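You operate a simulated robot arm through the tools that you are given. There is no shell and no other tool. Be economical: measure what you need, move in short steps, check, and stop when the job is done.

You run a simulated robot arm. Do the job below in one go: nothing can be reset, and whatever is moved stays where it is left.

TASK
Put the tin labelled "fuses" from the top of the panel bench on the top of the white tank and the tin that says "plugs" on top of the rate card. Take the tall green insert and put it on the shelf of the steel table. Put the yellow number stand labelled "57" from the upper deck of the blue trolley on the green facing sheet and the yellow number stand labelled "92" on the right end of the upkeep bench. Take the black tin and put it on top of the green issue card. Push the filters drawer shut. Put the oil filter element marked "62" from the top of the door bench on the top shelf of the grey rack and the oil filter element labelled "75" on the white grease card. Do these in any order. Set down upright: tall green insert, yellow number stand, black tin.
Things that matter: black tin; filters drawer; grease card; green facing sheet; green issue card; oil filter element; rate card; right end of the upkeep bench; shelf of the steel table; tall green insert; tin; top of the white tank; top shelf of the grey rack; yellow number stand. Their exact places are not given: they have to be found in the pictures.

Only the result counts: the job must be done as asked and must still hold three seconds after the hand-in. Knocking over, shifting, dropping, spilling or breaking anything else fails it. Flat cloth is picked up by pressing the open fingertips on it (5 to 10 N) and closing them slowly along it; thin cloth reads only 2 to 8 mm in the jaws.

THE ROBOT
A 7-joint arm with a two-finger parallel gripper on a trunk, on a base that drives. Base frame: it is fixed to the floor where the robot stands at the start and does not move with it; the origin is under the middle of the robot, x ahead of it, y to its left, z up; the surface under the hand at the start is at about z = 780. Readings come in mm, degrees, newtons and seconds.
With the tool pointing down near the work surface it reaches from about 300 to 720 mm from the robot's upright axis, wherever it stands. Its first joint turns from -166.0 to 166.0 degrees. Places, roughly: black tin [-1250, 6750, 750]; filters drawer [-1100, 5200, 800]; grease card [-1500, 3250, 750]; green facing sheet (20x15x1 cm) [-1300, 6400, 800]; green issue card [-1000, 5500, 1000]; oil filter element [-1500, 3000, 1000]; rate card [750, -250, 750]; right end of the upkeep bench (24x26 cm) [2900, 8820, 860]; shelf of the steel table [4400, 1200, 300]; tall green insert (4x4x5 cm) [500, -400, 800]; tin [500, -250, 750]; top of the white tank [2700, -1300, 1000]; top shelf of the grey rack [-1300, 4500, 1400]; yellow number stand [-1000, 6500, 750]. Payload 3.43 kg.
The TCP is the grasp point between the finger pads, 34 mm short of the fingertips. In the tool frame z runs along the fingers and y along their closing line. Largest opening 128 mm; finger width 24, thickness 12; the body of the gripper, 48 by 130 mm, starts 96 mm behind the TCP.
Orientation is told as [roll, pitch, yaw] about the base's x, y, z axes, in that order, counted from this pose: with the fingers straight down and closing along the base's y, the tool's x points along the base's -x, its y along +y and its z along -z.

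THE INTERFACE
- The arm moves only by the tool step_arm. Its argument "deltas" is a list of rows, each a list of 7 numbers: the finger opening in mm, from 0 to 128, then the shift along the tool's x, y, z in mm, then the turn, a rotation vector about the tool's x, y, z in degrees. In form: [[grip, dx, dy, dz, wx, wy, wz], ...]. A call has 1 to 8 rows; each row shifts and turns the commanded pose from where the row before left it, along the tool's axes as they then stand. A row lasts 0.2 s, in which the tool goes at most 50 mm and 8.6 degrees; a call with a longer step from one row to the next is refused whole, and so is a gripper value outside its range. A pose out of reach is approached as far as the arm can. The call stops where the force on the tool passes 40 N (or 10 N more than at its start, if that is more) or the arm is blocked; 0.2 s more then pass. Each finger travels about 108 mm/s and halts on what it meets, pressing with about 37 N; the grip force reading is that of the motor and also rises with nothing between the fingers. The clock runs only during rows and for 0.2 s after the last one: add rows that do not move to give the fingers time. It gives the time, the measured TCP pose, the force on the tool (base axes), the opening and the grip force at its end, in the units of the frame above (readings bear some noise), with the torque about the TCP (base axes, N m) and any sound that the robot's microphone picked up.
- Cameras (640 x 400 px; columns grow to the right, rows downward): "scene" is now at [-21.3, 110.4, 1495.5]; the picture's right is [-0.38, -0.92, 0.00], its down [-0.71, 0.30, -0.63] and it looks along [0.59, -0.24, -0.77] (base axes); focal length 286 px, centre (320, 200). "wrist" rides on the gripper at [76, -11, -160] in the tool frame; the picture's right is [0.15, 0.99, 0.00], its down [-0.88, 0.13, -0.46] and it looks along [-0.45, 0.07, 0.89] (tool axes); focal length 234 px, centre (320, 200).
- get_image(camera): a new picture of that camera. The clock stands still meanwhile.
- raise_lower(by): slides the trunk up (or, below 0, down) by that many mm; the arm and the scene camera ride with it, the base frame stays. It gives what a move gives, with no picture.
- roll_base(legs): drives the robot by 1 to 6 legs, each [ahead, left, turn to the left] in mm, mm and degrees, along the robot's own axes; the way and the turn of a leg run together, so that a leg with both is an arc; at most 1500 mm and 180 degrees a leg. The arm and the cameras ride along, it lands a little off, and it stops where it bumps. It gives what a move gives.
- aim_head(pan, tilt): turns the head with the scene camera to pan (to the left, within 86 degrees either way) and tilt (down, from -29 to 69), counted from straight ahead of the robot. It gives what a move gives.
- point_at(camera, pixels): for up to 12 pixels [column, row] of the newest picture of that camera ("zoom" is the newest enlarged one), the place [x, y, z] in the base frame of the surface seen there, good to about 2 mm. The clock stands still meanwhile.
- inspect(camera, box): a new picture of the part [left, top, right, bottom] of that camera's present view, enlarged. The clock stands still meanwhile.
- sign_off(): hands the job in; it is judged then, once.

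Go step by step. Measure first, check grasps and placings, and put right what went wrong. The budget is 329 turns and 224 pictures, counting those below and the enlarged ones. Unless the task says otherwise, let go and move clear before handing in.

The tools are called after "Call:" by a JSON object that holds its "op" and its "data". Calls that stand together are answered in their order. step_arm: Moves the arm, as the interface text tells. Its arguments: {"type":"object","properties":{"deltas":{"type":"array","items":{"type":"array","items":{"type":"number"}}}},"required":["deltas"]} The other tools are called the same way: raise_lower (by) slides the trunk up or down; roll_base (legs) drives the base; aim_head (pan, tilt) turns the head that bears the scene camera; get_image (camera) takes a picture; point_at (camera, pixels) gives the place of the surface under pixels of a picture; inspect (camera, box) takes an enlarged picture of a part of a camera's view; sign_off () hands the job in.

At the start:

```text
time_s: 0.0
tcp_pos: [418.6, -262.8, 1012.4]
tool_rot: [0.0, 0.0, 0.0]
force: [-0.3, 0.3, -1.0]
wrist_torque: [0.04, 0.02, 0.05]
width: 128.1
finger_force: 0.1
trunk travel left (down, up): [-225.0, 99.0]
robot x, y, heading: [-0.7, 0.7, -0.1]
head pan, tilt: [-22.5, 50.7]
```

scene: 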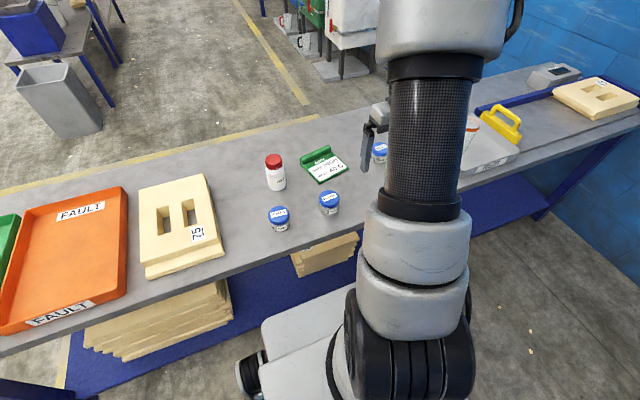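
wrist: 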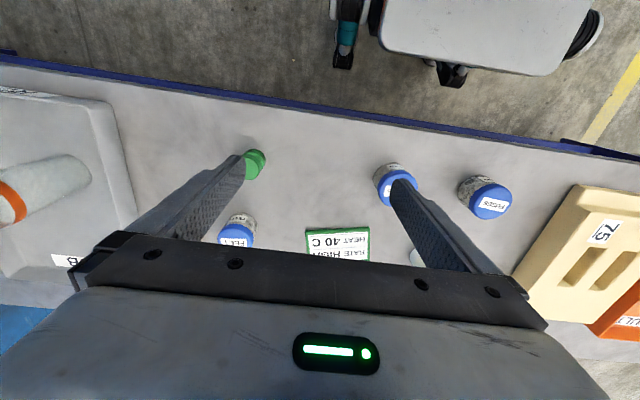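

The pictures show three blue-lidded tins, a green insert at wrist (254,163), and the rate card at (338,243). I'll enlarge both views to read labels.

Call:
{"op": "inspect", "data": {"camera": "wrist", "box": [200, 130, 520, 290]}}

Call:
{"op": "inspect", "data": {"camera": "scene", "box": [240, 130, 400, 240]}}

Call:
{"op": "point_at", "data": {"camera": "wrist", "pixels": [[254, 160], [236, 232], [395, 180], [490, 195], [338, 243], [308, 230], [366, 230], [318, 180]]}}

```text
2.00 times, centred on (360, 210) of wrist
```

zoom: 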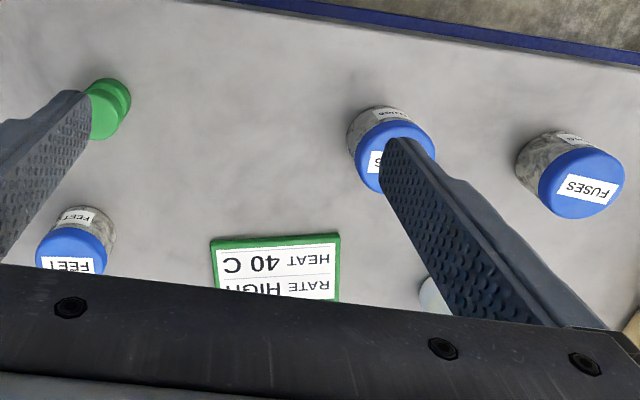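

```text
3.64 times, centred on (320, 185) of scene
```

zoom: 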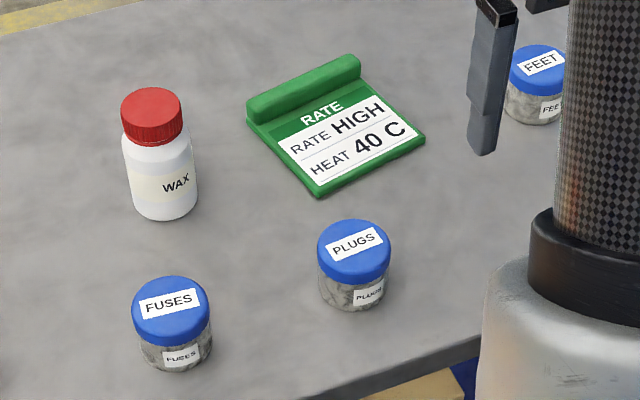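

```text
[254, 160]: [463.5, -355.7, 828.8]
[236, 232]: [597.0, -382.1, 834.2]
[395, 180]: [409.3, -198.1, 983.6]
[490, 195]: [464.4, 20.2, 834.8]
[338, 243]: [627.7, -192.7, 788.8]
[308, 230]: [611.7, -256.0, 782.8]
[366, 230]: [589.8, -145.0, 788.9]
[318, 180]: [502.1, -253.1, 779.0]
```

Fuses is at ~(464,20) and plugs lies behind the finger. I'll measure the plugs tin and the card plane in the scene zoom.

Call:
{"op": "point_at", "data": {"camera": "zoom", "pixels": [[354, 245], [354, 222], [320, 252], [389, 250], [169, 302], [133, 305], [209, 305], [340, 130], [322, 192], [424, 140], [285, 135], [305, 85]]}}

Call:
{"op": "aim_head", "data": {"pan": -60, "tilt": 35}}

Call:
{"op": "get_image", "data": {"camera": "scene"}}

```text
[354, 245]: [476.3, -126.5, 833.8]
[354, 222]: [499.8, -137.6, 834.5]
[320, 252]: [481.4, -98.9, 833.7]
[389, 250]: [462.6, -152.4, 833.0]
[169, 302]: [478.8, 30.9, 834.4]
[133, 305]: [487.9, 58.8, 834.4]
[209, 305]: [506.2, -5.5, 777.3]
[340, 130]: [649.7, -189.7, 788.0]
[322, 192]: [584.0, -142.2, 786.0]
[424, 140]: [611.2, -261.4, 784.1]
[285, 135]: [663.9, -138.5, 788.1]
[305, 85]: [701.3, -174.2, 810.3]
```

```text
time_s: 1.0
tcp_pos: [419.0, -263.5, 1011.6]
tool_rot: [0.0, 0.0, 0.0]
force: [0.7, -1.0, 0.7]
wrist_torque: [-0.01, -0.02, -0.01]
width: 128.0
finger_force: 0.0
trunk travel left (down, up): [-225.0, 99.0]
robot x, y, heading: [-0.9, 0.5, 0.0]
head pan, tilt: [-60.0, 35.0]
```

```text
219 pictures are left
```

scene: 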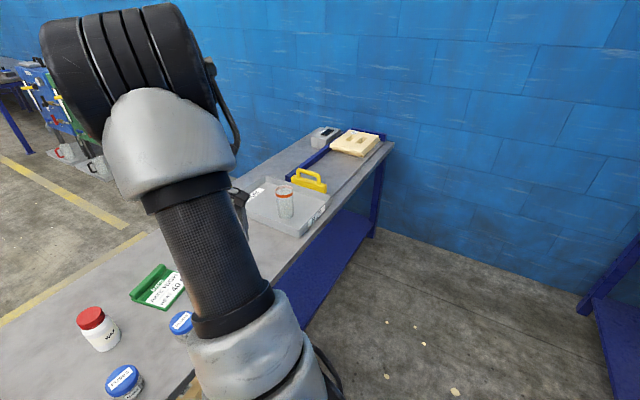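

Plugs tin centre is about (473,-126), lid at 834; card flat part centre about (640,-195) at 788. Moving the hand over the plugs tin.

Call:
{"op": "step_arm", "data": {"deltas": [[110, -18, 46, 0, 0, 0, 0], [110, -18, 46, 0, 0, 0, 0], [110, -18, 45, 0, 0, 0, 0], [110, 0, 0, 45, 0, 0, 0], [110, 0, 0, 45, 0, 0, 0], [110, 0, 0, 10, 0, 0, 0], [110, 0, 0, 0, 0, 0, 0]]}}

Call:
{"op": "get_image", "data": {"camera": "wrist"}}

```text
time_s: 2.6
tcp_pos: [472.0, -125.8, 911.8]
tool_rot: [-0.1, 0.0, 0.0]
force: [0.3, -0.1, -1.1]
wrist_torque: [0.0, 0.01, 0.01]
width: 110.1
finger_force: 0.1
trunk travel left (down, up): [-225.0, 99.0]
robot x, y, heading: [2.1, -1.1, 0.2]
head pan, tilt: [-60.0, 35.0]
```

```text
218 pictures are left
```

wrist: 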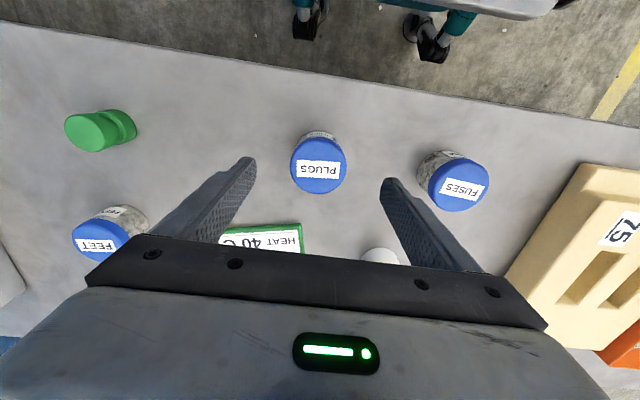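

The plugs lid sits at wrist (319,165). Measuring its edges and the green insert.

Call:
{"op": "point_at", "data": {"camera": "wrist", "pixels": [[293, 164], [346, 164], [319, 190], [319, 142], [430, 185], [487, 185], [458, 208], [98, 131], [70, 131], [125, 131], [110, 145]]}}

Call:
{"op": "inspect", "data": {"camera": "wrist", "box": [40, 80, 200, 180]}}

```text
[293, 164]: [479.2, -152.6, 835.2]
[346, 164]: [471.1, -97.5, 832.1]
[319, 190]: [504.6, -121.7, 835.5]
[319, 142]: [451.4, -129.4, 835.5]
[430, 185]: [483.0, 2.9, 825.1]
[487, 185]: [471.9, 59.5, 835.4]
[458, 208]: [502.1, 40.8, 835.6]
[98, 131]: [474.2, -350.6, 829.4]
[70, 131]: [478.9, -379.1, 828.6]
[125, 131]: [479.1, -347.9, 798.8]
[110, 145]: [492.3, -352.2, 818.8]
```

```text
4.00 times, centred on (120, 130) of wrist
```

zoom: 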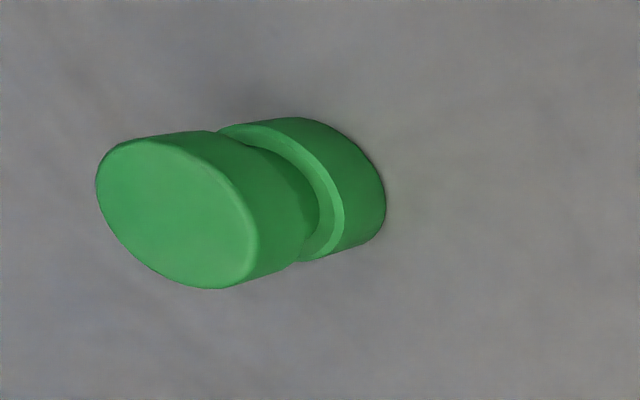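

Centre is (478,-125). Shift 6 mm ahead, descend to 820 and close.

Call:
{"op": "step_arm", "data": {"deltas": [[100, -6, 0, 45, 0, 0, 0], [100, 0, 0, 40, 0, 0, 0], [100, 0, 0, 6, 0, 0, 0], [80, 0, 0, 0, 0, 0, 0], [60, 0, 0, 0, 0, 0, 0], [45, 0, 0, 0, 0, 0, 0], [45, 0, 0, 0, 0, 0, 0]]}}

```text
time_s: 4.2
tcp_pos: [476.8, -127.0, 821.1]
tool_rot: [0.1, 0.0, 0.0]
force: [-0.7, 0.7, 0.2]
wrist_torque: [0.01, 0.0, 0.01]
width: 59.0
finger_force: 36.9
trunk travel left (down, up): [-225.0, 99.0]
robot x, y, heading: [-1.4, 0.2, -0.0]
head pan, tilt: [-60.0, 35.0]
```

Gripped (59 mm). Lift, carry over the card, and lower to just above.

Call:
{"op": "step_arm", "data": {"deltas": [[45, 0, 0, -40, 0, 0, 0], [45, 0, 0, -20, 0, 0, 0], [45, -41, -16, 0, 0, 0, 0], [45, -41, -16, 0, 0, 0, 0], [45, -41, -16, 0, 0, 0, 0], [45, -40, -17, 0, 0, 0, 0], [45, 0, 0, 35, 0, 0, 0], [45, 0, 0, 0, 0, 0, 0]]}}

Call:
{"op": "get_image", "data": {"camera": "wrist"}}

```text
time_s: 6.0
tcp_pos: [639.4, -192.0, 846.4]
tool_rot: [-0.1, 0.0, -0.1]
force: [-0.3, 1.1, -1.4]
wrist_torque: [-0.01, 0.02, 0.0]
width: 59.1
finger_force: 37.2
trunk travel left (down, up): [-225.0, 99.0]
robot x, y, heading: [2.2, -0.1, 0.1]
head pan, tilt: [-60.0, 35.0]
```

```text
216 pictures are left
```

wrist: 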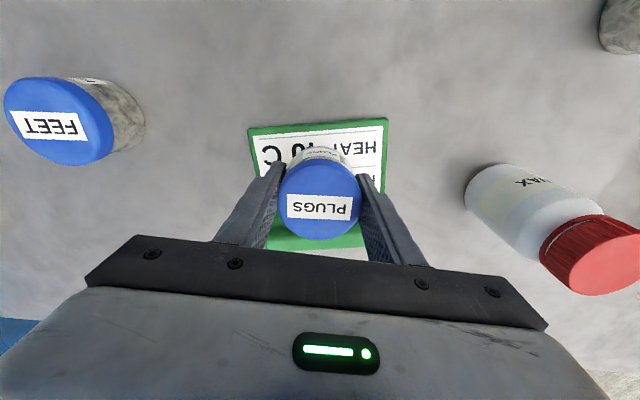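

Aligned over the card. Lower to contact (TCP ≈830) and release.

Call:
{"op": "step_arm", "data": {"deltas": [[45, 0, 0, 14, 0, 0, 0], [45, 0, 0, 3, 0, 0, 0], [45, 0, 0, 0, 0, 0, 0]]}}

```text
time_s: 6.8
tcp_pos: [641.0, -190.9, 831.0]
tool_rot: [0.0, -0.1, 0.0]
force: [-1.2, 0.1, 4.3]
wrist_torque: [0.03, 0.1, -0.01]
width: 59.1
finger_force: 36.8
trunk travel left (down, up): [-225.0, 99.0]
robot x, y, heading: [-2.0, -1.8, 0.3]
head pan, tilt: [-60.0, 35.0]
```

Contact felt (4 N). Release and rise.

Call:
{"op": "step_arm", "data": {"deltas": [[65, 0, 0, 0, 0, 0, 0], [85, 0, 0, 0, 0, 0, 0], [90, 0, 0, 0, 0, 0, 0], [90, 0, 0, -50, 0, 0, 0], [90, 0, 0, -50, 0, 0, 0], [90, 20, 30, -20, 0, 0, 0]]}}

Call:
{"op": "get_image", "data": {"camera": "wrist"}}

```text
time_s: 8.2
tcp_pos: [622.4, -160.3, 947.5]
tool_rot: [0.0, 0.2, 0.0]
force: [0.5, 0.6, -0.6]
wrist_torque: [-0.01, 0.0, 0.0]
width: 90.0
finger_force: 0.1
trunk travel left (down, up): [-225.0, 99.0]
robot x, y, heading: [-0.7, 0.9, 0.2]
head pan, tilt: [-60.0, 35.0]
```

```text
215 pictures are left
```

wrist: 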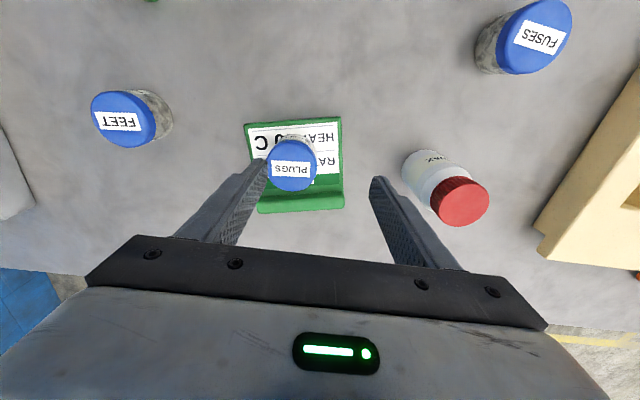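

Plugs stands on the card. Next the fuses tin at (476,31): retreat in x first, then across and down.

Call:
{"op": "step_arm", "data": {"deltas": [[100, 49, 0, 0, 0, 0, 0], [100, 49, 0, 0, 0, 0, 0], [100, 48, 0, 0, 0, 0, 0], [100, 0, 48, 0, 0, 0, 0], [100, 0, 48, 0, 0, 0, 0], [100, 0, 48, 0, 0, 0, 0], [100, 0, 47, 0, 0, 0, 0], [100, 0, 0, 30, 0, 0, 0]]}}

Call:
{"op": "get_image", "data": {"camera": "wrist"}}

```text
time_s: 10.0
tcp_pos: [475.1, 30.3, 920.1]
tool_rot: [0.0, 0.0, -0.1]
force: [-0.4, 0.1, -0.6]
wrist_torque: [-0.04, -0.04, -0.02]
width: 100.0
finger_force: 0.1
trunk travel left (down, up): [-225.0, 99.0]
robot x, y, heading: [-0.1, 1.8, 0.2]
head pan, tilt: [-60.0, 35.0]
```

```text
214 pictures are left
```

wrist: 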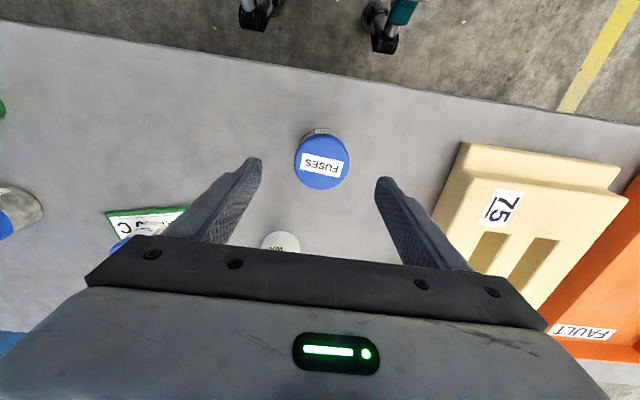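

Fuses lid at (322,162); the cream block is near the right finger, so check clearances.

Call:
{"op": "point_at", "data": {"camera": "wrist", "pixels": [[295, 162], [348, 162], [321, 188], [321, 139], [470, 145], [445, 190], [437, 215], [410, 160]]}}

Call:
{"op": "aim_head", "data": {"pan": -40, "tilt": 20}}

Call:
{"op": "get_image", "data": {"camera": "scene"}}

```text
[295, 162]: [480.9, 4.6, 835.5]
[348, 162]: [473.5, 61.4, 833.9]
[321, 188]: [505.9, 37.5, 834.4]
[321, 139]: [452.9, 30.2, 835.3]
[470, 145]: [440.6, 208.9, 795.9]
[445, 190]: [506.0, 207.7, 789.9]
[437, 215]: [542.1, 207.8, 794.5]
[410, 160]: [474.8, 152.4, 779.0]
```

```text
time_s: 10.9
tcp_pos: [475.0, 29.8, 919.8]
tool_rot: [0.0, 0.1, 0.0]
force: [0.1, -1.2, 0.0]
wrist_torque: [0.02, 0.02, 0.0]
width: 99.7
finger_force: 0.0
trunk travel left (down, up): [-225.0, 99.0]
robot x, y, heading: [-2.0, -1.3, -0.3]
head pan, tilt: [-40.0, 20.0]
```

```text
213 pictures are left
```

scene: 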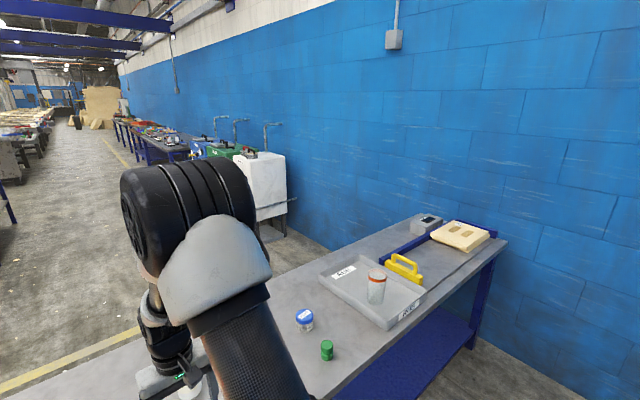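

Tin centre (479,33), plenty of clearance. Pick it.

Call:
{"op": "step_arm", "data": {"deltas": [[100, -4, 3, 45, 0, 0, 0], [100, 0, 0, 45, 0, 0, 0], [100, 0, 0, 9, 0, 0, 0], [80, 0, 0, 0, 0, 0, 0], [60, 0, 0, 0, 0, 0, 0], [45, 0, 0, 0, 0, 0, 0], [45, 0, 0, 0, 0, 0, 0], [45, 0, 0, -40, 0, 0, 0]]}}

Call:
{"op": "point_at", "data": {"camera": "scene", "pixels": [[250, 158], [280, 155], [262, 165], [285, 222], [255, 225], [100, 380], [130, 330], [215, 265], [20, 250], [505, 243], [440, 215], [330, 250]]}}

Call:
{"op": "inspect", "data": {"camera": "scene", "box": [110, 90, 330, 260]}}

```text
time_s: 12.7
tcp_pos: [477.0, 34.4, 861.8]
tool_rot: [0.1, 0.1, 0.0]
force: [-1.2, 0.2, -0.4]
wrist_torque: [-0.04, 0.0, -0.01]
width: 58.9
finger_force: 36.9
trunk travel left (down, up): [-225.0, 99.0]
robot x, y, heading: [0.4, -4.1, -0.2]
head pan, tilt: [-40.0, 20.0]
```

```text
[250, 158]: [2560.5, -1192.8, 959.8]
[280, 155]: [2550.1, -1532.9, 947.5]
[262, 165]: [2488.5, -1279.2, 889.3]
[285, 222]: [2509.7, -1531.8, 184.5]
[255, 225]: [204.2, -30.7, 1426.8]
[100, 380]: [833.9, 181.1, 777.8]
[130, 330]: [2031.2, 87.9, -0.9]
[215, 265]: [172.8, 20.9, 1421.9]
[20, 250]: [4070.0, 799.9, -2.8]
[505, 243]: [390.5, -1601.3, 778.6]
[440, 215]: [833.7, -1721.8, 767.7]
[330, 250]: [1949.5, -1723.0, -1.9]
```

```text
2.35 times, centred on (220, 175) of scene
```

zoom: 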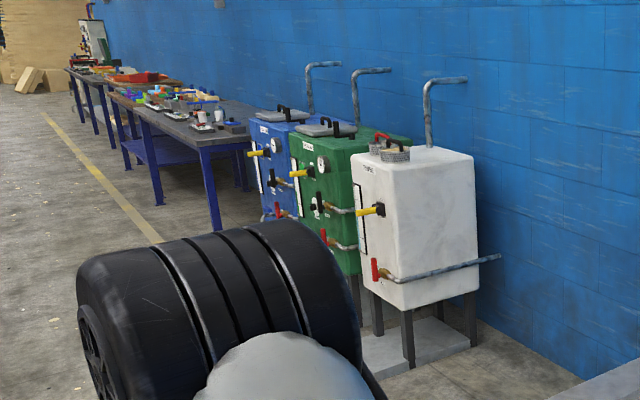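

Tin is held. White tank is at x≈2500–2800, y≈-1200…-1530, top ≈960. I need a route round the bench: look to the left.

Call:
{"op": "step_arm", "data": {"deltas": [[45, 0, 0, -50, 0, 0, 0], [45, 0, 0, -50, 0, 0, 0], [45, 25, 0, -30, 0, 0, 0]]}}

Call:
{"op": "aim_head", "data": {"pan": 50, "tilt": 30}}

Call:
{"op": "get_image", "data": {"camera": "scene"}}

Call:
{"op": "point_at", "data": {"camera": "scene", "pixels": [[100, 100], [200, 100], [300, 100], [400, 100], [500, 100], [600, 100], [50, 300], [200, 250], [350, 200], [500, 200], [600, 200], [320, 300]]}}

```text
time_s: 13.5
tcp_pos: [456.4, 32.7, 993.0]
tool_rot: [0.0, 0.1, 0.0]
force: [-0.8, -0.1, -1.8]
wrist_torque: [-0.03, 0.07, 0.06]
width: 59.0
finger_force: 37.4
trunk travel left (down, up): [-225.0, 99.0]
robot x, y, heading: [2.5, -0.4, -0.2]
head pan, tilt: [-40.0, 20.0]
```

```text
time_s: 15.1
tcp_pos: [455.8, 33.1, 991.8]
tool_rot: [0.0, 0.0, 0.0]
force: [-0.2, 0.9, -0.3]
wrist_torque: [0.03, -0.01, -0.02]
width: 59.2
finger_force: 36.8
trunk travel left (down, up): [-225.0, 99.0]
robot x, y, heading: [-2.3, 0.6, 0.2]
head pan, tilt: [50.0, 30.0]
```

```text
211 pictures are left
```

scene: 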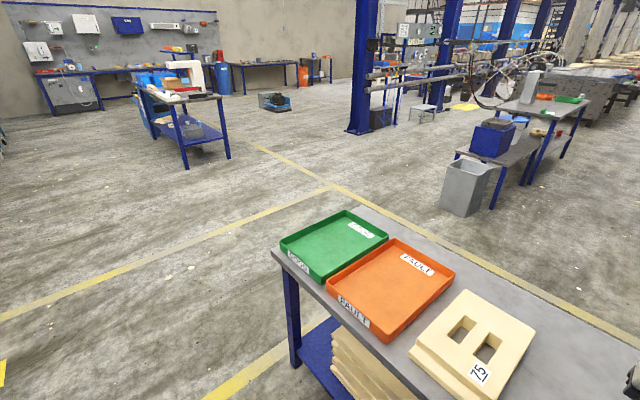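

```text
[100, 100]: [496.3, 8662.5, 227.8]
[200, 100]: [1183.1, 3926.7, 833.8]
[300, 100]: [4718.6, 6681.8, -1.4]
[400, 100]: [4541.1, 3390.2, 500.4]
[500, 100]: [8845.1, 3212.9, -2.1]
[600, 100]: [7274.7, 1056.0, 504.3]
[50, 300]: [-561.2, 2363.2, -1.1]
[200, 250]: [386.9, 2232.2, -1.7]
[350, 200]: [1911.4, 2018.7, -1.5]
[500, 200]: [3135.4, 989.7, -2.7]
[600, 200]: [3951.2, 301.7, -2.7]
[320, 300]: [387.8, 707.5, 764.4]
```

Bench ends on the left near pixel (270,250). Measuring its corners and floor clearances.

Call:
{"op": "point_at", "data": {"camera": "scene", "pixels": [[273, 250], [345, 205], [440, 225], [490, 210], [505, 190], [455, 152], [530, 185], [535, 90], [500, 105], [180, 165], [225, 155], [590, 300]]}}

Call:
{"op": "inspect", "data": {"camera": "scene", "box": [430, 50, 640, 220]}}

```text
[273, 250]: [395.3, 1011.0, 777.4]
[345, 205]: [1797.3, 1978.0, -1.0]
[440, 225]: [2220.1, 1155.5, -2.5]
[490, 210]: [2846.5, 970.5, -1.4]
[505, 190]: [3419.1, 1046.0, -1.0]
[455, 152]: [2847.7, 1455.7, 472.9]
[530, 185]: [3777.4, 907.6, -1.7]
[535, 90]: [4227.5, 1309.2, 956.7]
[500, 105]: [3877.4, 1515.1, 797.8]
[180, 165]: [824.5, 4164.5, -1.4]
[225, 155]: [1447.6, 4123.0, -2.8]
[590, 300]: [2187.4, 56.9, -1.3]
```

```text
2.35 times, centred on (535, 135) of scene
```

zoom: 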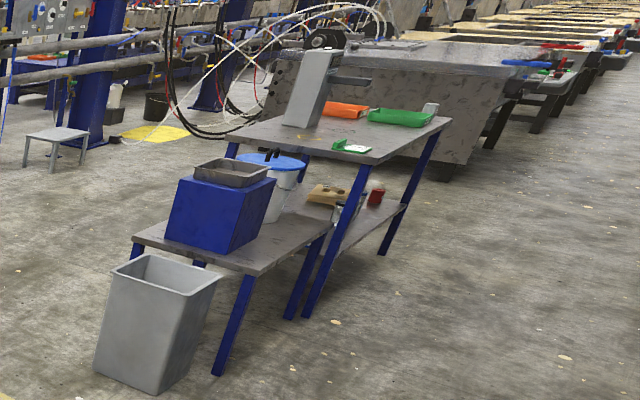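

Bench ends at y≈1010, x 395–850; steel table is near x 3500–4600, y 1000–1500. Drive around the left end, then to the aisle in front of the tanks.

Call:
{"op": "roll_base", "data": {"legs": [[0, 1500, 0], [1500, 0, 0], [150, 0, 0], [0, -1500, 0], [0, -300, -60]]}}

Call:
{"op": "aim_head", "data": {"pan": 0, "tilt": 30}}

Call:
{"op": "get_image", "data": {"camera": "scene"}}

```text
time_s: 54.9
tcp_pos: [1738.4, -665.7, 993.2]
tool_rot: [-0.1, 0.0, -60.6]
force: [0.4, -0.4, -1.5]
wrist_torque: [0.01, 0.0, 0.01]
width: 58.6
finger_force: 37.1
trunk travel left (down, up): [-225.0, 99.0]
robot x, y, heading: [1486.6, -280.7, -60.3]
head pan, tilt: [50.0, 30.0]
```

```text
time_s: 56.0
tcp_pos: [1738.5, -665.4, 991.4]
tool_rot: [0.0, 0.1, -60.6]
force: [0.5, -0.4, -1.6]
wrist_torque: [0.0, 0.02, 0.02]
width: 58.9
finger_force: 37.2
trunk travel left (down, up): [-225.0, 99.0]
robot x, y, heading: [1486.4, -282.9, -60.2]
head pan, tilt: [0.0, 30.0]
```

```text
209 pictures are left
```

scene: 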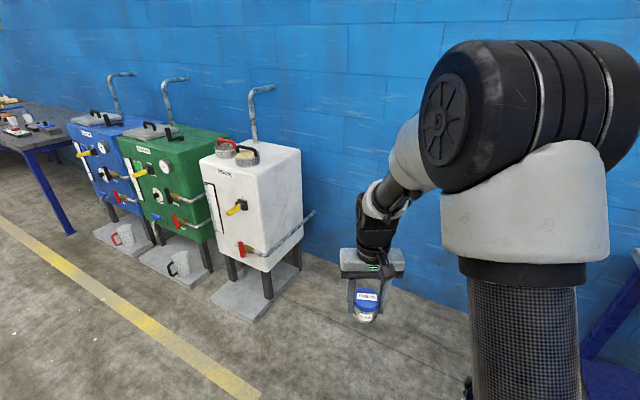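

White tank's top is at pixels (200–300, 140–180), with two small jars/hooks at its left-back. Measure and enlarge.

Call:
{"op": "inspect", "data": {"camera": "scene", "box": [180, 70, 330, 330]}}

Call:
{"op": "point_at", "data": {"camera": "scene", "pixels": [[203, 161], [243, 176], [298, 150], [270, 160], [260, 168], [225, 163], [222, 145], [247, 148], [258, 140], [240, 207], [210, 300], [262, 320]]}}

```text
1.54 times, centred on (255, 200) of scene
```

zoom: 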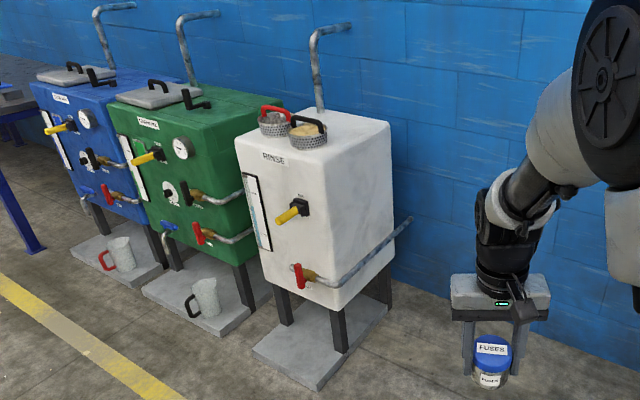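

```text
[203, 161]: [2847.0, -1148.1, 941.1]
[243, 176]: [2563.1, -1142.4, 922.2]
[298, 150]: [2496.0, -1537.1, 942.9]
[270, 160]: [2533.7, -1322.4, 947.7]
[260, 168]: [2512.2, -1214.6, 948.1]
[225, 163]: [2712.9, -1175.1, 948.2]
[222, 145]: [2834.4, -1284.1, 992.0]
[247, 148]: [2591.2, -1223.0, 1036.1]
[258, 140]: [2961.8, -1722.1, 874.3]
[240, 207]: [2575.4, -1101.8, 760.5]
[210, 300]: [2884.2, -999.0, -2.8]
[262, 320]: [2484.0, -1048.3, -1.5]
```

Top surface z≈948, x 2495–2860, y -1145…-1540. Measure the baskets to choose a free spot.

Call:
{"op": "point_at", "data": {"camera": "zoom", "pixels": [[325, 140], [326, 128], [308, 120], [345, 130], [365, 125], [340, 155], [310, 145], [290, 125], [260, 128], [380, 125], [335, 118]]}}

Call:
{"op": "roll_base", "data": {"legs": [[0, 0, -30], [0, 1070, 0], [250, 0, 0]]}}

Call:
{"op": "get_image", "data": {"camera": "scene"}}

```text
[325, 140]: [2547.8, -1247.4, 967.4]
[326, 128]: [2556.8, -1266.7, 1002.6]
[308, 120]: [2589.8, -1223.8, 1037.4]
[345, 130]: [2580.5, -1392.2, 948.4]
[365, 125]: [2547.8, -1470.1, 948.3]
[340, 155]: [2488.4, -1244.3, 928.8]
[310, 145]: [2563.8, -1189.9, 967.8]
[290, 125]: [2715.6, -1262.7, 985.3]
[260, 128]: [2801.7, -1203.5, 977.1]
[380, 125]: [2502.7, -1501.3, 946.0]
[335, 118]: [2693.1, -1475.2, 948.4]
```

```text
time_s: 69.4
tcp_pos: [2566.5, -999.2, 991.2]
tool_rot: [0.0, 0.1, -90.1]
force: [-0.2, 0.4, -0.7]
wrist_torque: [-0.04, 0.02, 0.03]
width: 58.9
finger_force: 37.0
trunk travel left (down, up): [-225.0, 99.0]
robot x, y, heading: [2538.7, -540.6, -89.9]
head pan, tilt: [0.0, 30.0]
```

```text
207 pictures are left
```

scene: 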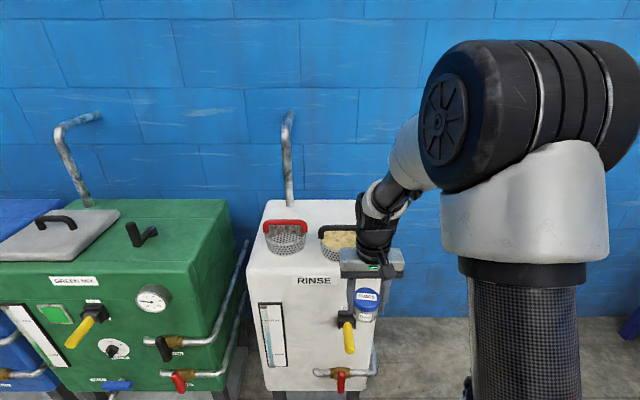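

Baskets occupy the front part. Zoom in on the tank top for free space.

Call:
{"op": "inspect", "data": {"camera": "scene", "box": [230, 170, 430, 300]}}

Call:
{"op": "inspect", "data": {"camera": "wrist", "box": [0, 0, 640, 400]}}

```text
3.08 times, centred on (330, 235) of scene
```

zoom: 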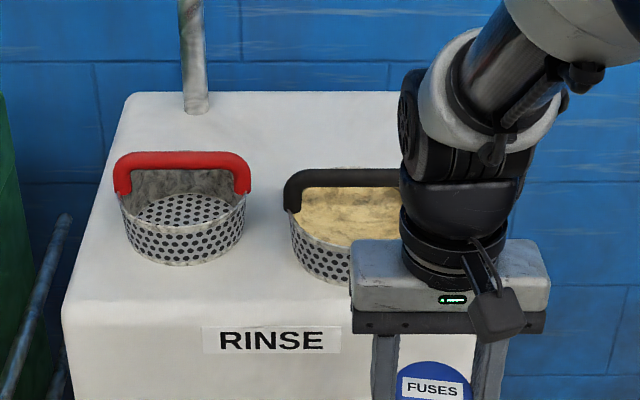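

```text
1.00 times, centred on (320, 200) of wrist (not enlarged: the box is as wide or as high as the picture)
```

zoom: 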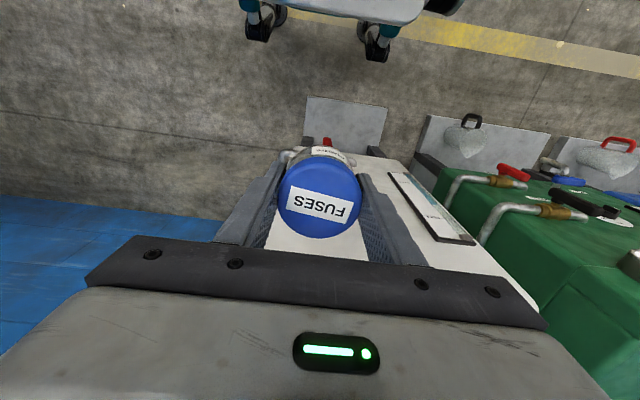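

Both baskets fill the front; the back-right area (around x 2590, y -1365) is free. Measure basket extents and my own base's front edge.

Call:
{"op": "point_at", "data": {"camera": "scene", "pixels": [[335, 258], [346, 240], [353, 228], [315, 207], [345, 207], [300, 205], [286, 252], [286, 237]]}}

Call:
{"op": "point_at", "data": {"camera": "wrist", "pixels": [[330, 20], [260, 25], [375, 45], [380, 100], [310, 98], [255, 38]]}}

```text
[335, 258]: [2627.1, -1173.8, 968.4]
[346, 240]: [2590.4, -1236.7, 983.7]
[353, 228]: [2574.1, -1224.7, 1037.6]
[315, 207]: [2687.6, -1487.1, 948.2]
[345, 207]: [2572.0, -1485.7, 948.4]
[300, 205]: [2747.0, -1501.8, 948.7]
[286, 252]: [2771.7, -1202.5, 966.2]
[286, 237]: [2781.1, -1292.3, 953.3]
```

```text
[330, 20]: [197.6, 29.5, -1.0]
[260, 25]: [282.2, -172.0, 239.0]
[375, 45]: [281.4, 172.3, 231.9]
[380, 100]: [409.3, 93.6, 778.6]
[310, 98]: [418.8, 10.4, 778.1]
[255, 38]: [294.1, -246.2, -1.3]
```

Handle top 1037; free area y < -1300. Drive 110 ahead, raise trunk, then fly over.

Call:
{"op": "raise_lower", "data": {"by": 95}}

Call:
{"op": "roll_base", "data": {"legs": [[115, 0, 0]]}}

Call:
{"op": "step_arm", "data": {"deltas": [[45, 0, 0, -40, 0, 0, 0]]}}

```text
time_s: 70.7
tcp_pos: [2566.5, -998.4, 1086.4]
tool_rot: [0.0, 0.0, -90.1]
force: [0.6, -0.2, -1.6]
wrist_torque: [0.0, -0.04, 0.01]
width: 58.9
finger_force: 37.2
trunk travel left (down, up): [-320.0, 4.0]
robot x, y, heading: [2534.6, -544.0, -90.3]
head pan, tilt: [0.0, 30.0]
```

```text
time_s: 71.9
tcp_pos: [2567.2, -1112.2, 1086.1]
tool_rot: [-0.1, 0.1, -90.1]
force: [-0.3, -0.5, -1.1]
wrist_torque: [0.02, 0.01, -0.03]
width: 58.6
finger_force: 37.4
trunk travel left (down, up): [-320.0, 4.0]
robot x, y, heading: [2534.7, -653.7, -90.3]
head pan, tilt: [0.0, 30.0]
```

```text
time_s: 72.3
tcp_pos: [2567.9, -1110.6, 1126.9]
tool_rot: [0.0, 0.0, -90.1]
force: [0.1, 0.1, -0.7]
wrist_torque: [-0.02, 0.05, 0.0]
width: 58.8
finger_force: 37.2
trunk travel left (down, up): [-320.0, 4.0]
robot x, y, heading: [2537.4, -658.4, -90.0]
head pan, tilt: [0.0, 30.0]
```

Now fly 245 mm over the basket at height 1127.

Call:
{"op": "step_arm", "data": {"deltas": [[45, -49, 4, 0, 0, 0, 0], [45, -49, 4, 0, 0, 0, 0], [45, -49, 4, 0, 0, 0, 0], [45, -49, 4, 0, 0, 0, 0], [45, -49, 4, 0, 0, 0, 0], [45, 0, 0, 0, 0, 0, 0]]}}

Call:
{"op": "get_image", "data": {"camera": "wrist"}}

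Call:
{"op": "get_image", "data": {"camera": "scene"}}

```text
time_s: 73.7
tcp_pos: [2587.5, -1356.5, 1126.5]
tool_rot: [0.0, 0.1, -90.0]
force: [-0.2, -0.1, -2.3]
wrist_torque: [-0.01, 0.01, 0.0]
width: 58.6
finger_force: 36.9
trunk travel left (down, up): [-320.0, 4.0]
robot x, y, heading: [2537.7, -658.0, -90.2]
head pan, tilt: [0.0, 30.0]
```

```text
204 pictures are left
```

wrist: 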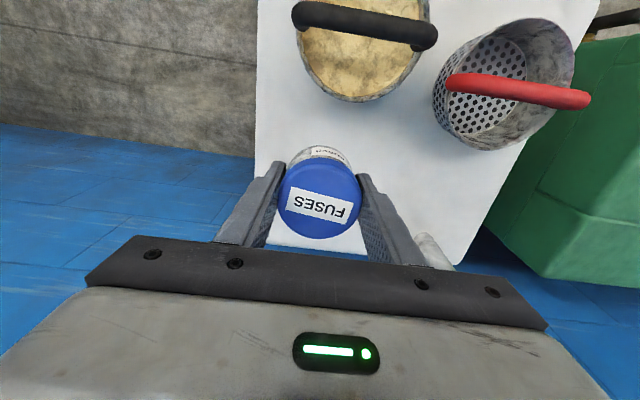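

```text
203 pictures are left
```

scene: 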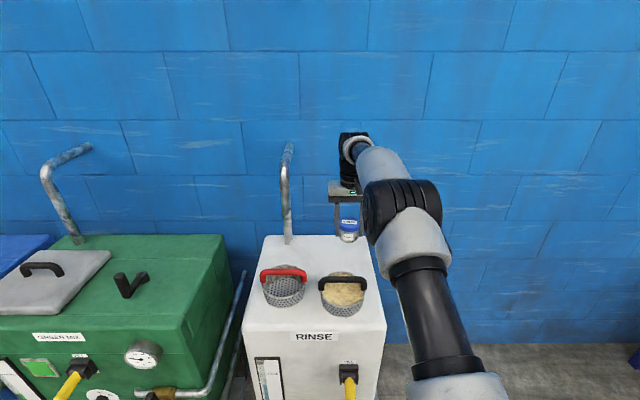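

Clear of baskets. Lower to just above the surface (contact expected at 990).

Call:
{"op": "step_arm", "data": {"deltas": [[45, 0, 0, 45, 0, 0, 0], [45, 0, 0, 45, 0, 0, 0], [45, 0, 0, 38, 0, 0, 0], [45, 0, 0, 4, 0, 0, 0], [45, 0, 0, 3, 0, 0, 0], [45, 0, 0, 0, 0, 0, 0]]}}

```text
time_s: 75.1
tcp_pos: [2587.8, -1355.6, 990.8]
tool_rot: [0.0, 0.0, -90.1]
force: [-0.3, 0.4, -1.3]
wrist_torque: [0.02, 0.02, 0.0]
width: 58.9
finger_force: 36.9
trunk travel left (down, up): [-320.0, 4.0]
robot x, y, heading: [2536.5, -655.9, -90.0]
head pan, tilt: [0.0, 30.0]
```

Call:
{"op": "step_arm", "data": {"deltas": [[45, 0, 0, 2, 0, 0, 0], [45, 0, 0, 0, 0, 0, 0]]}}

```text
time_s: 75.7
tcp_pos: [2588.3, -1356.6, 991.5]
tool_rot: [0.0, -0.1, -90.2]
force: [0.5, 0.2, 7.3]
wrist_torque: [0.16, 0.02, 0.02]
width: 58.9
finger_force: 36.8
trunk travel left (down, up): [-320.0, 4.0]
robot x, y, heading: [2536.8, -655.6, -90.1]
head pan, tilt: [0.0, 30.0]
```

Contact felt (7 N). Release, rise well above the handles and draw back.

Call:
{"op": "step_arm", "data": {"deltas": [[65, 0, 0, 0, 0, 0, 0], [85, 0, 0, 0, 0, 0, 0], [85, 0, 0, -45, 0, 0, 0], [85, 0, 0, -45, 0, 0, 0], [85, 0, 0, -45, 0, 0, 0], [85, 49, 0, 0, 0, 0, 0], [85, 49, 0, 0, 0, 0, 0]]}}

Call:
{"op": "step_arm", "data": {"deltas": [[85, 49, 0, 0, 0, 0, 0], [85, 49, 0, 0, 0, 0, 0], [85, 49, 0, 0, 0, 0, 0], [85, 30, 0, 0, 0, 0, 0]]}}

Call:
{"op": "get_image", "data": {"camera": "scene"}}

```text
time_s: 77.3
tcp_pos: [2589.0, -1260.0, 1124.1]
tool_rot: [0.1, -0.1, -90.2]
force: [0.1, -0.6, 0.0]
wrist_torque: [-0.01, -0.01, 0.0]
width: 84.9
finger_force: 0.0
trunk travel left (down, up): [-320.0, 4.0]
robot x, y, heading: [2535.8, -654.3, -90.2]
head pan, tilt: [0.0, 30.0]
```

```text
time_s: 78.3
tcp_pos: [2585.1, -1081.9, 1123.7]
tool_rot: [0.0, -0.1, -90.1]
force: [0.4, -0.7, 0.5]
wrist_torque: [0.0, -0.04, 0.01]
width: 85.1
finger_force: 0.0
trunk travel left (down, up): [-320.0, 4.0]
robot x, y, heading: [2536.2, -656.1, -90.0]
head pan, tilt: [0.0, 30.0]
```

```text
202 pictures are left
```

scene: 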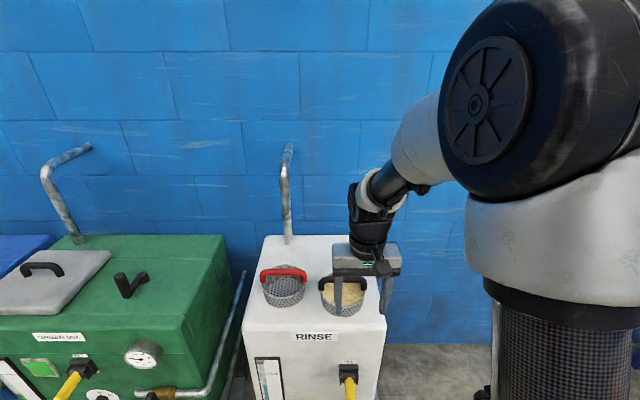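

Tin appears left on the tank (hidden by the wrist). Back off, turn to face the panel bench from the aisle side, and look.

Call:
{"op": "roll_base", "data": {"legs": [[-280, 0, 0], [0, 0, -90], [1150, 0, 0]]}}

Call:
{"op": "aim_head", "data": {"pan": 82, "tilt": 20}}

Call:
{"op": "inspect", "data": {"camera": "scene", "box": [0, 0, 640, 400]}}

Call:
{"op": "aim_head", "data": {"pan": 0, "tilt": 50}}

Call:
{"op": "get_image", "data": {"camera": "scene"}}

Call:
{"op": "get_image", "data": {"camera": "wrist"}}

```text
time_s: 89.6
tcp_pos: [950.9, -416.0, 1123.6]
tool_rot: [0.1, 0.0, 179.3]
force: [0.9, -0.1, 1.0]
wrist_torque: [0.03, 0.0, -0.01]
width: 84.8
finger_force: 0.1
trunk travel left (down, up): [-320.0, 4.0]
robot x, y, heading: [1379.3, -368.4, 179.2]
head pan, tilt: [0.0, 30.0]
```

```text
time_s: 91.2
tcp_pos: [951.0, -414.9, 1123.2]
tool_rot: [0.0, 0.0, 179.2]
force: [-0.9, 0.6, -0.3]
wrist_torque: [0.02, 0.0, 0.02]
width: 85.0
finger_force: 0.1
trunk travel left (down, up): [-320.0, 4.0]
robot x, y, heading: [1378.8, -370.6, 179.5]
head pan, tilt: [82.0, 20.0]
```

```text
1.00 times, centred on (320, 200) of scene (not enlarged: the box is as wide or as high as the picture)
```

zoom: 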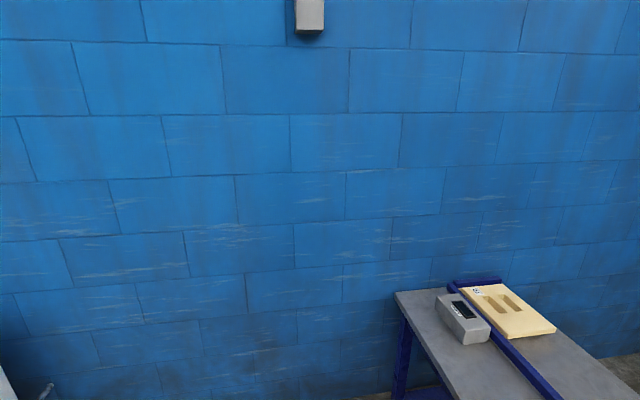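

```text
time_s: 92.7
tcp_pos: [950.9, -415.0, 1124.4]
tool_rot: [0.0, 0.1, 179.1]
force: [-0.4, 0.3, -0.1]
wrist_torque: [-0.05, 0.01, 0.0]
width: 85.2
finger_force: 0.1
trunk travel left (down, up): [-320.0, 4.0]
robot x, y, heading: [1378.9, -370.7, 178.9]
head pan, tilt: [0.0, 50.0]
```

```text
200 pictures are left
```

scene: 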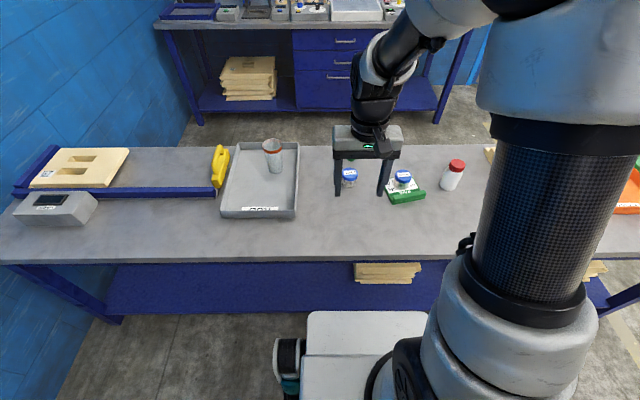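

```text
199 pictures are left
```

wrist: 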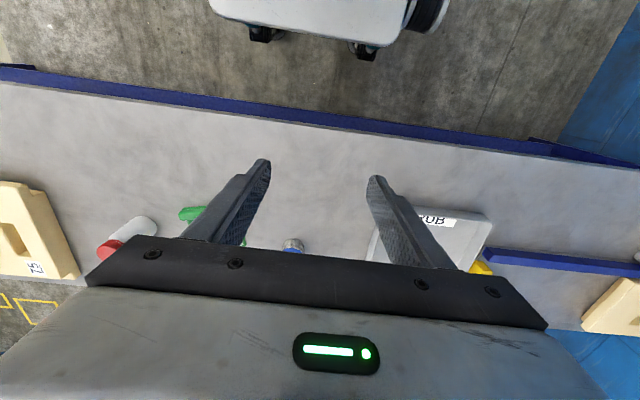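

Insert is hidden behind the gripper. Measure the bench's near edge, shelf edge and my base front.

Call:
{"op": "point_at", "data": {"camera": "scene", "pixels": [[300, 258], [250, 310], [360, 315], [285, 345], [250, 206], [296, 215], [275, 160], [345, 180]]}}

Call:
{"op": "point_at", "data": {"camera": "wrist", "pixels": [[300, 8], [265, 35], [365, 52], [300, 115], [300, 130], [300, 100]]}}

```text
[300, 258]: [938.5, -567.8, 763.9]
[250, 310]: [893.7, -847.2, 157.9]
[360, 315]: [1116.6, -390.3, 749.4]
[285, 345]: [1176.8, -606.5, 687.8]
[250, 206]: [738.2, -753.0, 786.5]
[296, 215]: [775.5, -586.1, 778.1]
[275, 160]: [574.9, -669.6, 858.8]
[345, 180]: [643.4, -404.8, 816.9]
```

```text
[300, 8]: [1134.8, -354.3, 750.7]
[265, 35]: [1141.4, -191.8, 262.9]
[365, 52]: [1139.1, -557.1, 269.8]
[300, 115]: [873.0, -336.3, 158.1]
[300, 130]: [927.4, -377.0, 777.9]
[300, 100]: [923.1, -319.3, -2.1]
```

My base front reaches 263 mm ahead, so from this side the insert is out of reach (~740). Go around to the other side of the bench.

Call:
{"op": "roll_base", "data": {"legs": [[0, -1500, 0], [0, -400, 0], [1380, 0, 0], [0, 0, 180], [0, -1500, 0], [0, -390, 0]]}}

Call:
{"op": "raise_lower", "data": {"by": -95}}

Call:
{"op": "get_image", "data": {"camera": "wrist"}}

```text
time_s: 143.1
tcp_pos: [260.4, -274.2, 1124.8]
tool_rot: [-0.1, 0.0, -5.9]
force: [0.1, 0.9, -0.5]
wrist_torque: [0.01, 0.01, -0.03]
width: 85.0
finger_force: 0.0
trunk travel left (down, up): [-320.0, 4.0]
robot x, y, heading: [-167.7, -282.9, -6.0]
head pan, tilt: [0.0, 50.0]
```

```text
time_s: 144.4
tcp_pos: [261.7, -273.5, 1030.1]
tool_rot: [0.0, 0.0, -5.8]
force: [0.6, -0.3, 0.1]
wrist_torque: [-0.02, 0.01, -0.03]
width: 85.4
finger_force: 0.2
trunk travel left (down, up): [-225.0, 99.0]
robot x, y, heading: [-167.0, -278.5, -5.7]
head pan, tilt: [0.0, 50.0]
```

```text
198 pictures are left
```

wrist: 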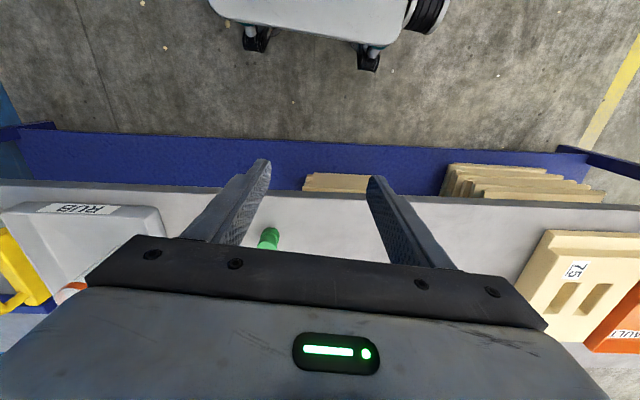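

Landed at (-167,-279), heading -6°; the insert is visible at (268,238) and within 650 mm. Move above it.

Call:
{"op": "step_arm", "data": {"deltas": [[85, -44, -13, 0, 0, 0, 0], [85, -44, -13, 0, 0, 0, 0], [85, -44, -13, 0, 0, 0, 0], [85, -44, -13, 0, 0, 0, 0], [85, -44, -14, 0, 0, 0, 0], [85, 0, 0, 40, 0, 0, 0], [85, 0, 0, 40, 0, 0, 0], [85, 0, 0, 20, 0, 0, 0]]}}

Call:
{"op": "get_image", "data": {"camera": "wrist"}}

Call:
{"op": "get_image", "data": {"camera": "scene"}}

```text
time_s: 146.2
tcp_pos: [472.8, -363.6, 927.3]
tool_rot: [0.0, 0.0, -5.8]
force: [-0.1, -0.3, 0.3]
wrist_torque: [0.0, -0.01, -0.03]
width: 84.7
finger_force: 0.0
trunk travel left (down, up): [-225.0, 99.0]
robot x, y, heading: [-168.7, -277.8, -6.1]
head pan, tilt: [0.0, 50.0]
```

```text
197 pictures are left
```

wrist: 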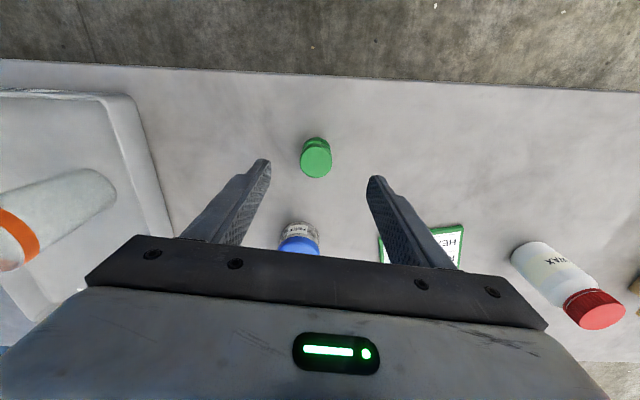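

```text
196 pictures are left
```

scene: 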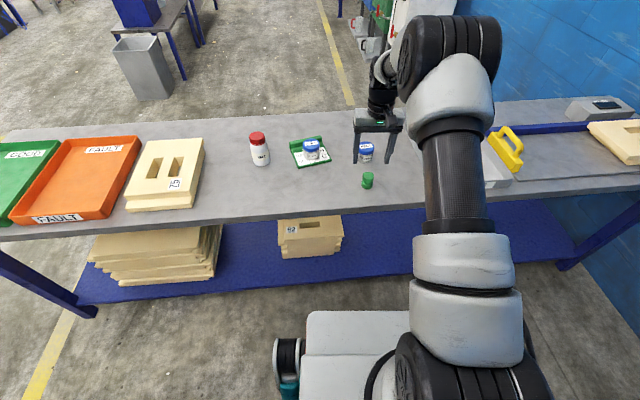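

Measure the insert's top edges and its ring groove.

Call:
{"op": "point_at", "data": {"camera": "wrist", "pixels": [[302, 158], [331, 158], [316, 175], [316, 148], [316, 142], [282, 240], [317, 240]]}}

Call:
{"op": "inspect", "data": {"camera": "scene", "box": [330, 130, 410, 200]}}

```text
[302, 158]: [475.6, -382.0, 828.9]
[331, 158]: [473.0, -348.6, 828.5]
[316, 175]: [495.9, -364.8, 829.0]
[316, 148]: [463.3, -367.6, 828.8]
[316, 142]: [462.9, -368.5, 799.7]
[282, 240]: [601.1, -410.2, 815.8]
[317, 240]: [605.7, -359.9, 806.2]
```

```text
5.71 times, centred on (370, 165) of scene
```

zoom: 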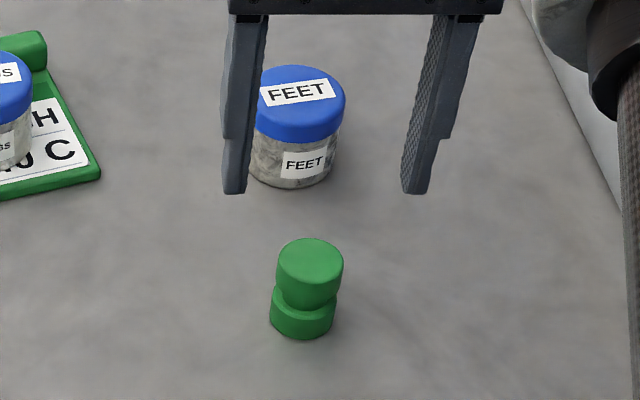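

Insert centre ≈(478,-366), 35 mm wide, top 829, groove at low height. Since it must go onto a low shelf beneath a table top, I'll grasp it with the tool tilted 45° forward so it can be set upright under the top.

Call:
{"op": "step_arm", "data": {"deltas": [[85, -6, -2, 0, 0, -7.5, 0], [85, 0, 0, 0, 0, -7.5, 0], [85, 0, 0, 0, 0, -7.5, 0], [85, 0, 0, 0, 0, -7.5, 0], [85, 0, 0, 0, 0, -7.5, 0], [85, 0, 0, 0, 0, -7.5, 0], [85, 0, 0, 0, 0, 0, 0]]}}

Call:
{"op": "get_image", "data": {"camera": "scene"}}

```text
time_s: 147.8
tcp_pos: [478.7, -364.6, 929.4]
tool_rot: [0.0, -45.1, -5.8]
force: [0.1, 0.2, -0.1]
wrist_torque: [-0.01, -0.03, -0.03]
width: 85.2
finger_force: 0.0
trunk travel left (down, up): [-225.0, 99.0]
robot x, y, heading: [-169.6, -280.9, -5.6]
head pan, tilt: [0.0, 50.0]
```

```text
194 pictures are left
```

scene: 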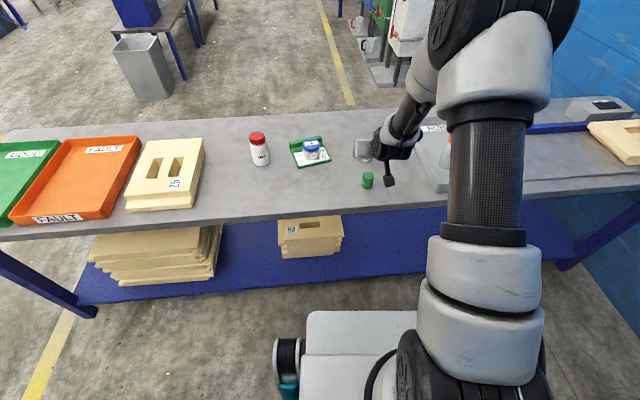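

Tilted 45°. Descend vertically 111 mm and close.

Call:
{"op": "step_arm", "data": {"deltas": [[80, 26, -1, 26, 0, 0, 0], [80, 26, 0, 26, 0, 0, 0], [80, 20, 0, 20, 0, 0, 0], [80, 6, 0, 6, 0, 0, 0], [60, 0, 0, 0, 0, 0, 0], [40, 0, 0, 0, 0, 0, 0], [25, 0, 0, 0, 0, 0, 0], [20, 0, 0, 0, 0, 0, 0]]}}

Call:
{"op": "get_image", "data": {"camera": "wrist"}}

```text
time_s: 149.6
tcp_pos: [480.8, -365.7, 818.7]
tool_rot: [-0.1, -44.9, -5.8]
force: [0.4, -0.1, -0.9]
wrist_torque: [0.0, 0.02, 0.02]
width: 36.6
finger_force: 37.0
trunk travel left (down, up): [-225.0, 99.0]
robot x, y, heading: [-169.7, -279.1, -5.6]
head pan, tilt: [0.0, 50.0]
```

```text
193 pictures are left
```

wrist: 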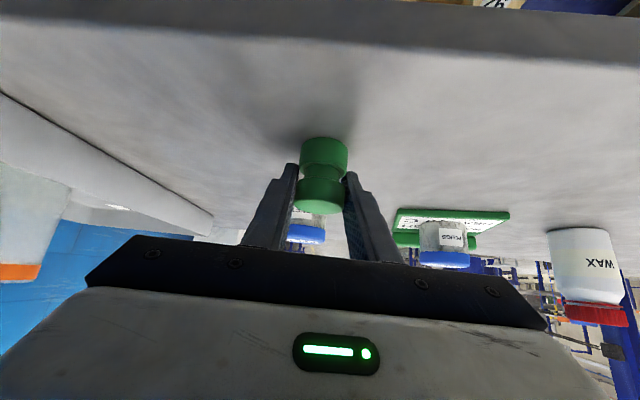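

Gripped at 36.6 mm, upright. Lift, draw back, and drive round to the steel table's aisle side.

Call:
{"op": "step_arm", "data": {"deltas": [[20, -30, 0, -30, 0, 0, 0], [20, -30, 0, -30, 0, 0, 0], [20, -30, 0, -30, 0, 0, 0], [20, 30, 0, -30, 0, 0, 0], [20, 30, 0, -30, 0, 0, 0], [20, 30, 0, -30, 0, 0, 0]]}}

Call:
{"op": "roll_base", "data": {"legs": [[0, 0, 5.7], [0, 1500, 0], [0, 380, 0], [1500, 0, 0], [300, 0, 0], [0, -1500, 0]]}}

Call:
{"op": "aim_head", "data": {"pan": 45, "tilt": 20}}

Call:
{"op": "get_image", "data": {"camera": "scene"}}

```text
time_s: 151.0
tcp_pos: [354.0, -353.1, 944.5]
tool_rot: [-0.1, -44.9, -5.8]
force: [0.0, -0.7, -0.5]
wrist_torque: [0.0, 0.03, 0.03]
width: 36.6
finger_force: 36.8
trunk travel left (down, up): [-225.0, 99.0]
robot x, y, heading: [-169.5, -281.6, -5.7]
head pan, tilt: [0.0, 50.0]
```

```text
time_s: 192.8
tcp_pos: [2165.3, 19.6, 944.4]
tool_rot: [0.0, -45.0, -0.3]
force: [-0.5, 0.6, 0.1]
wrist_torque: [0.0, -0.05, -0.01]
width: 36.8
finger_force: 37.1
trunk travel left (down, up): [-225.0, 99.0]
robot x, y, heading: [1639.8, 42.1, -0.6]
head pan, tilt: [0.0, 50.0]
```

```text
time_s: 193.9
tcp_pos: [2165.7, 19.8, 945.0]
tool_rot: [0.1, -45.0, -0.3]
force: [-0.3, 0.7, -1.2]
wrist_torque: [0.01, -0.04, 0.01]
width: 36.8
finger_force: 36.8
trunk travel left (down, up): [-225.0, 99.0]
robot x, y, heading: [1637.9, 43.0, -0.5]
head pan, tilt: [45.0, 20.0]
```

```text
192 pictures are left
```

scene: 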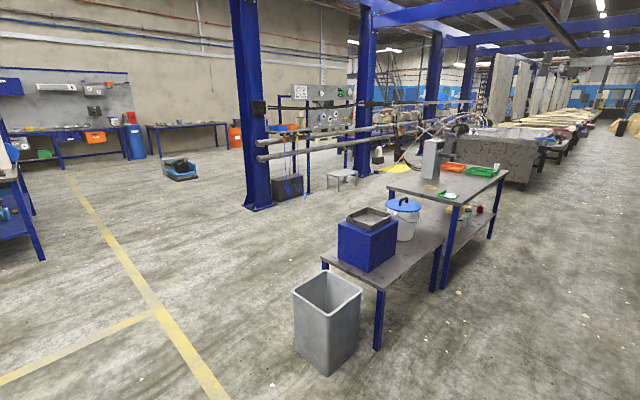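

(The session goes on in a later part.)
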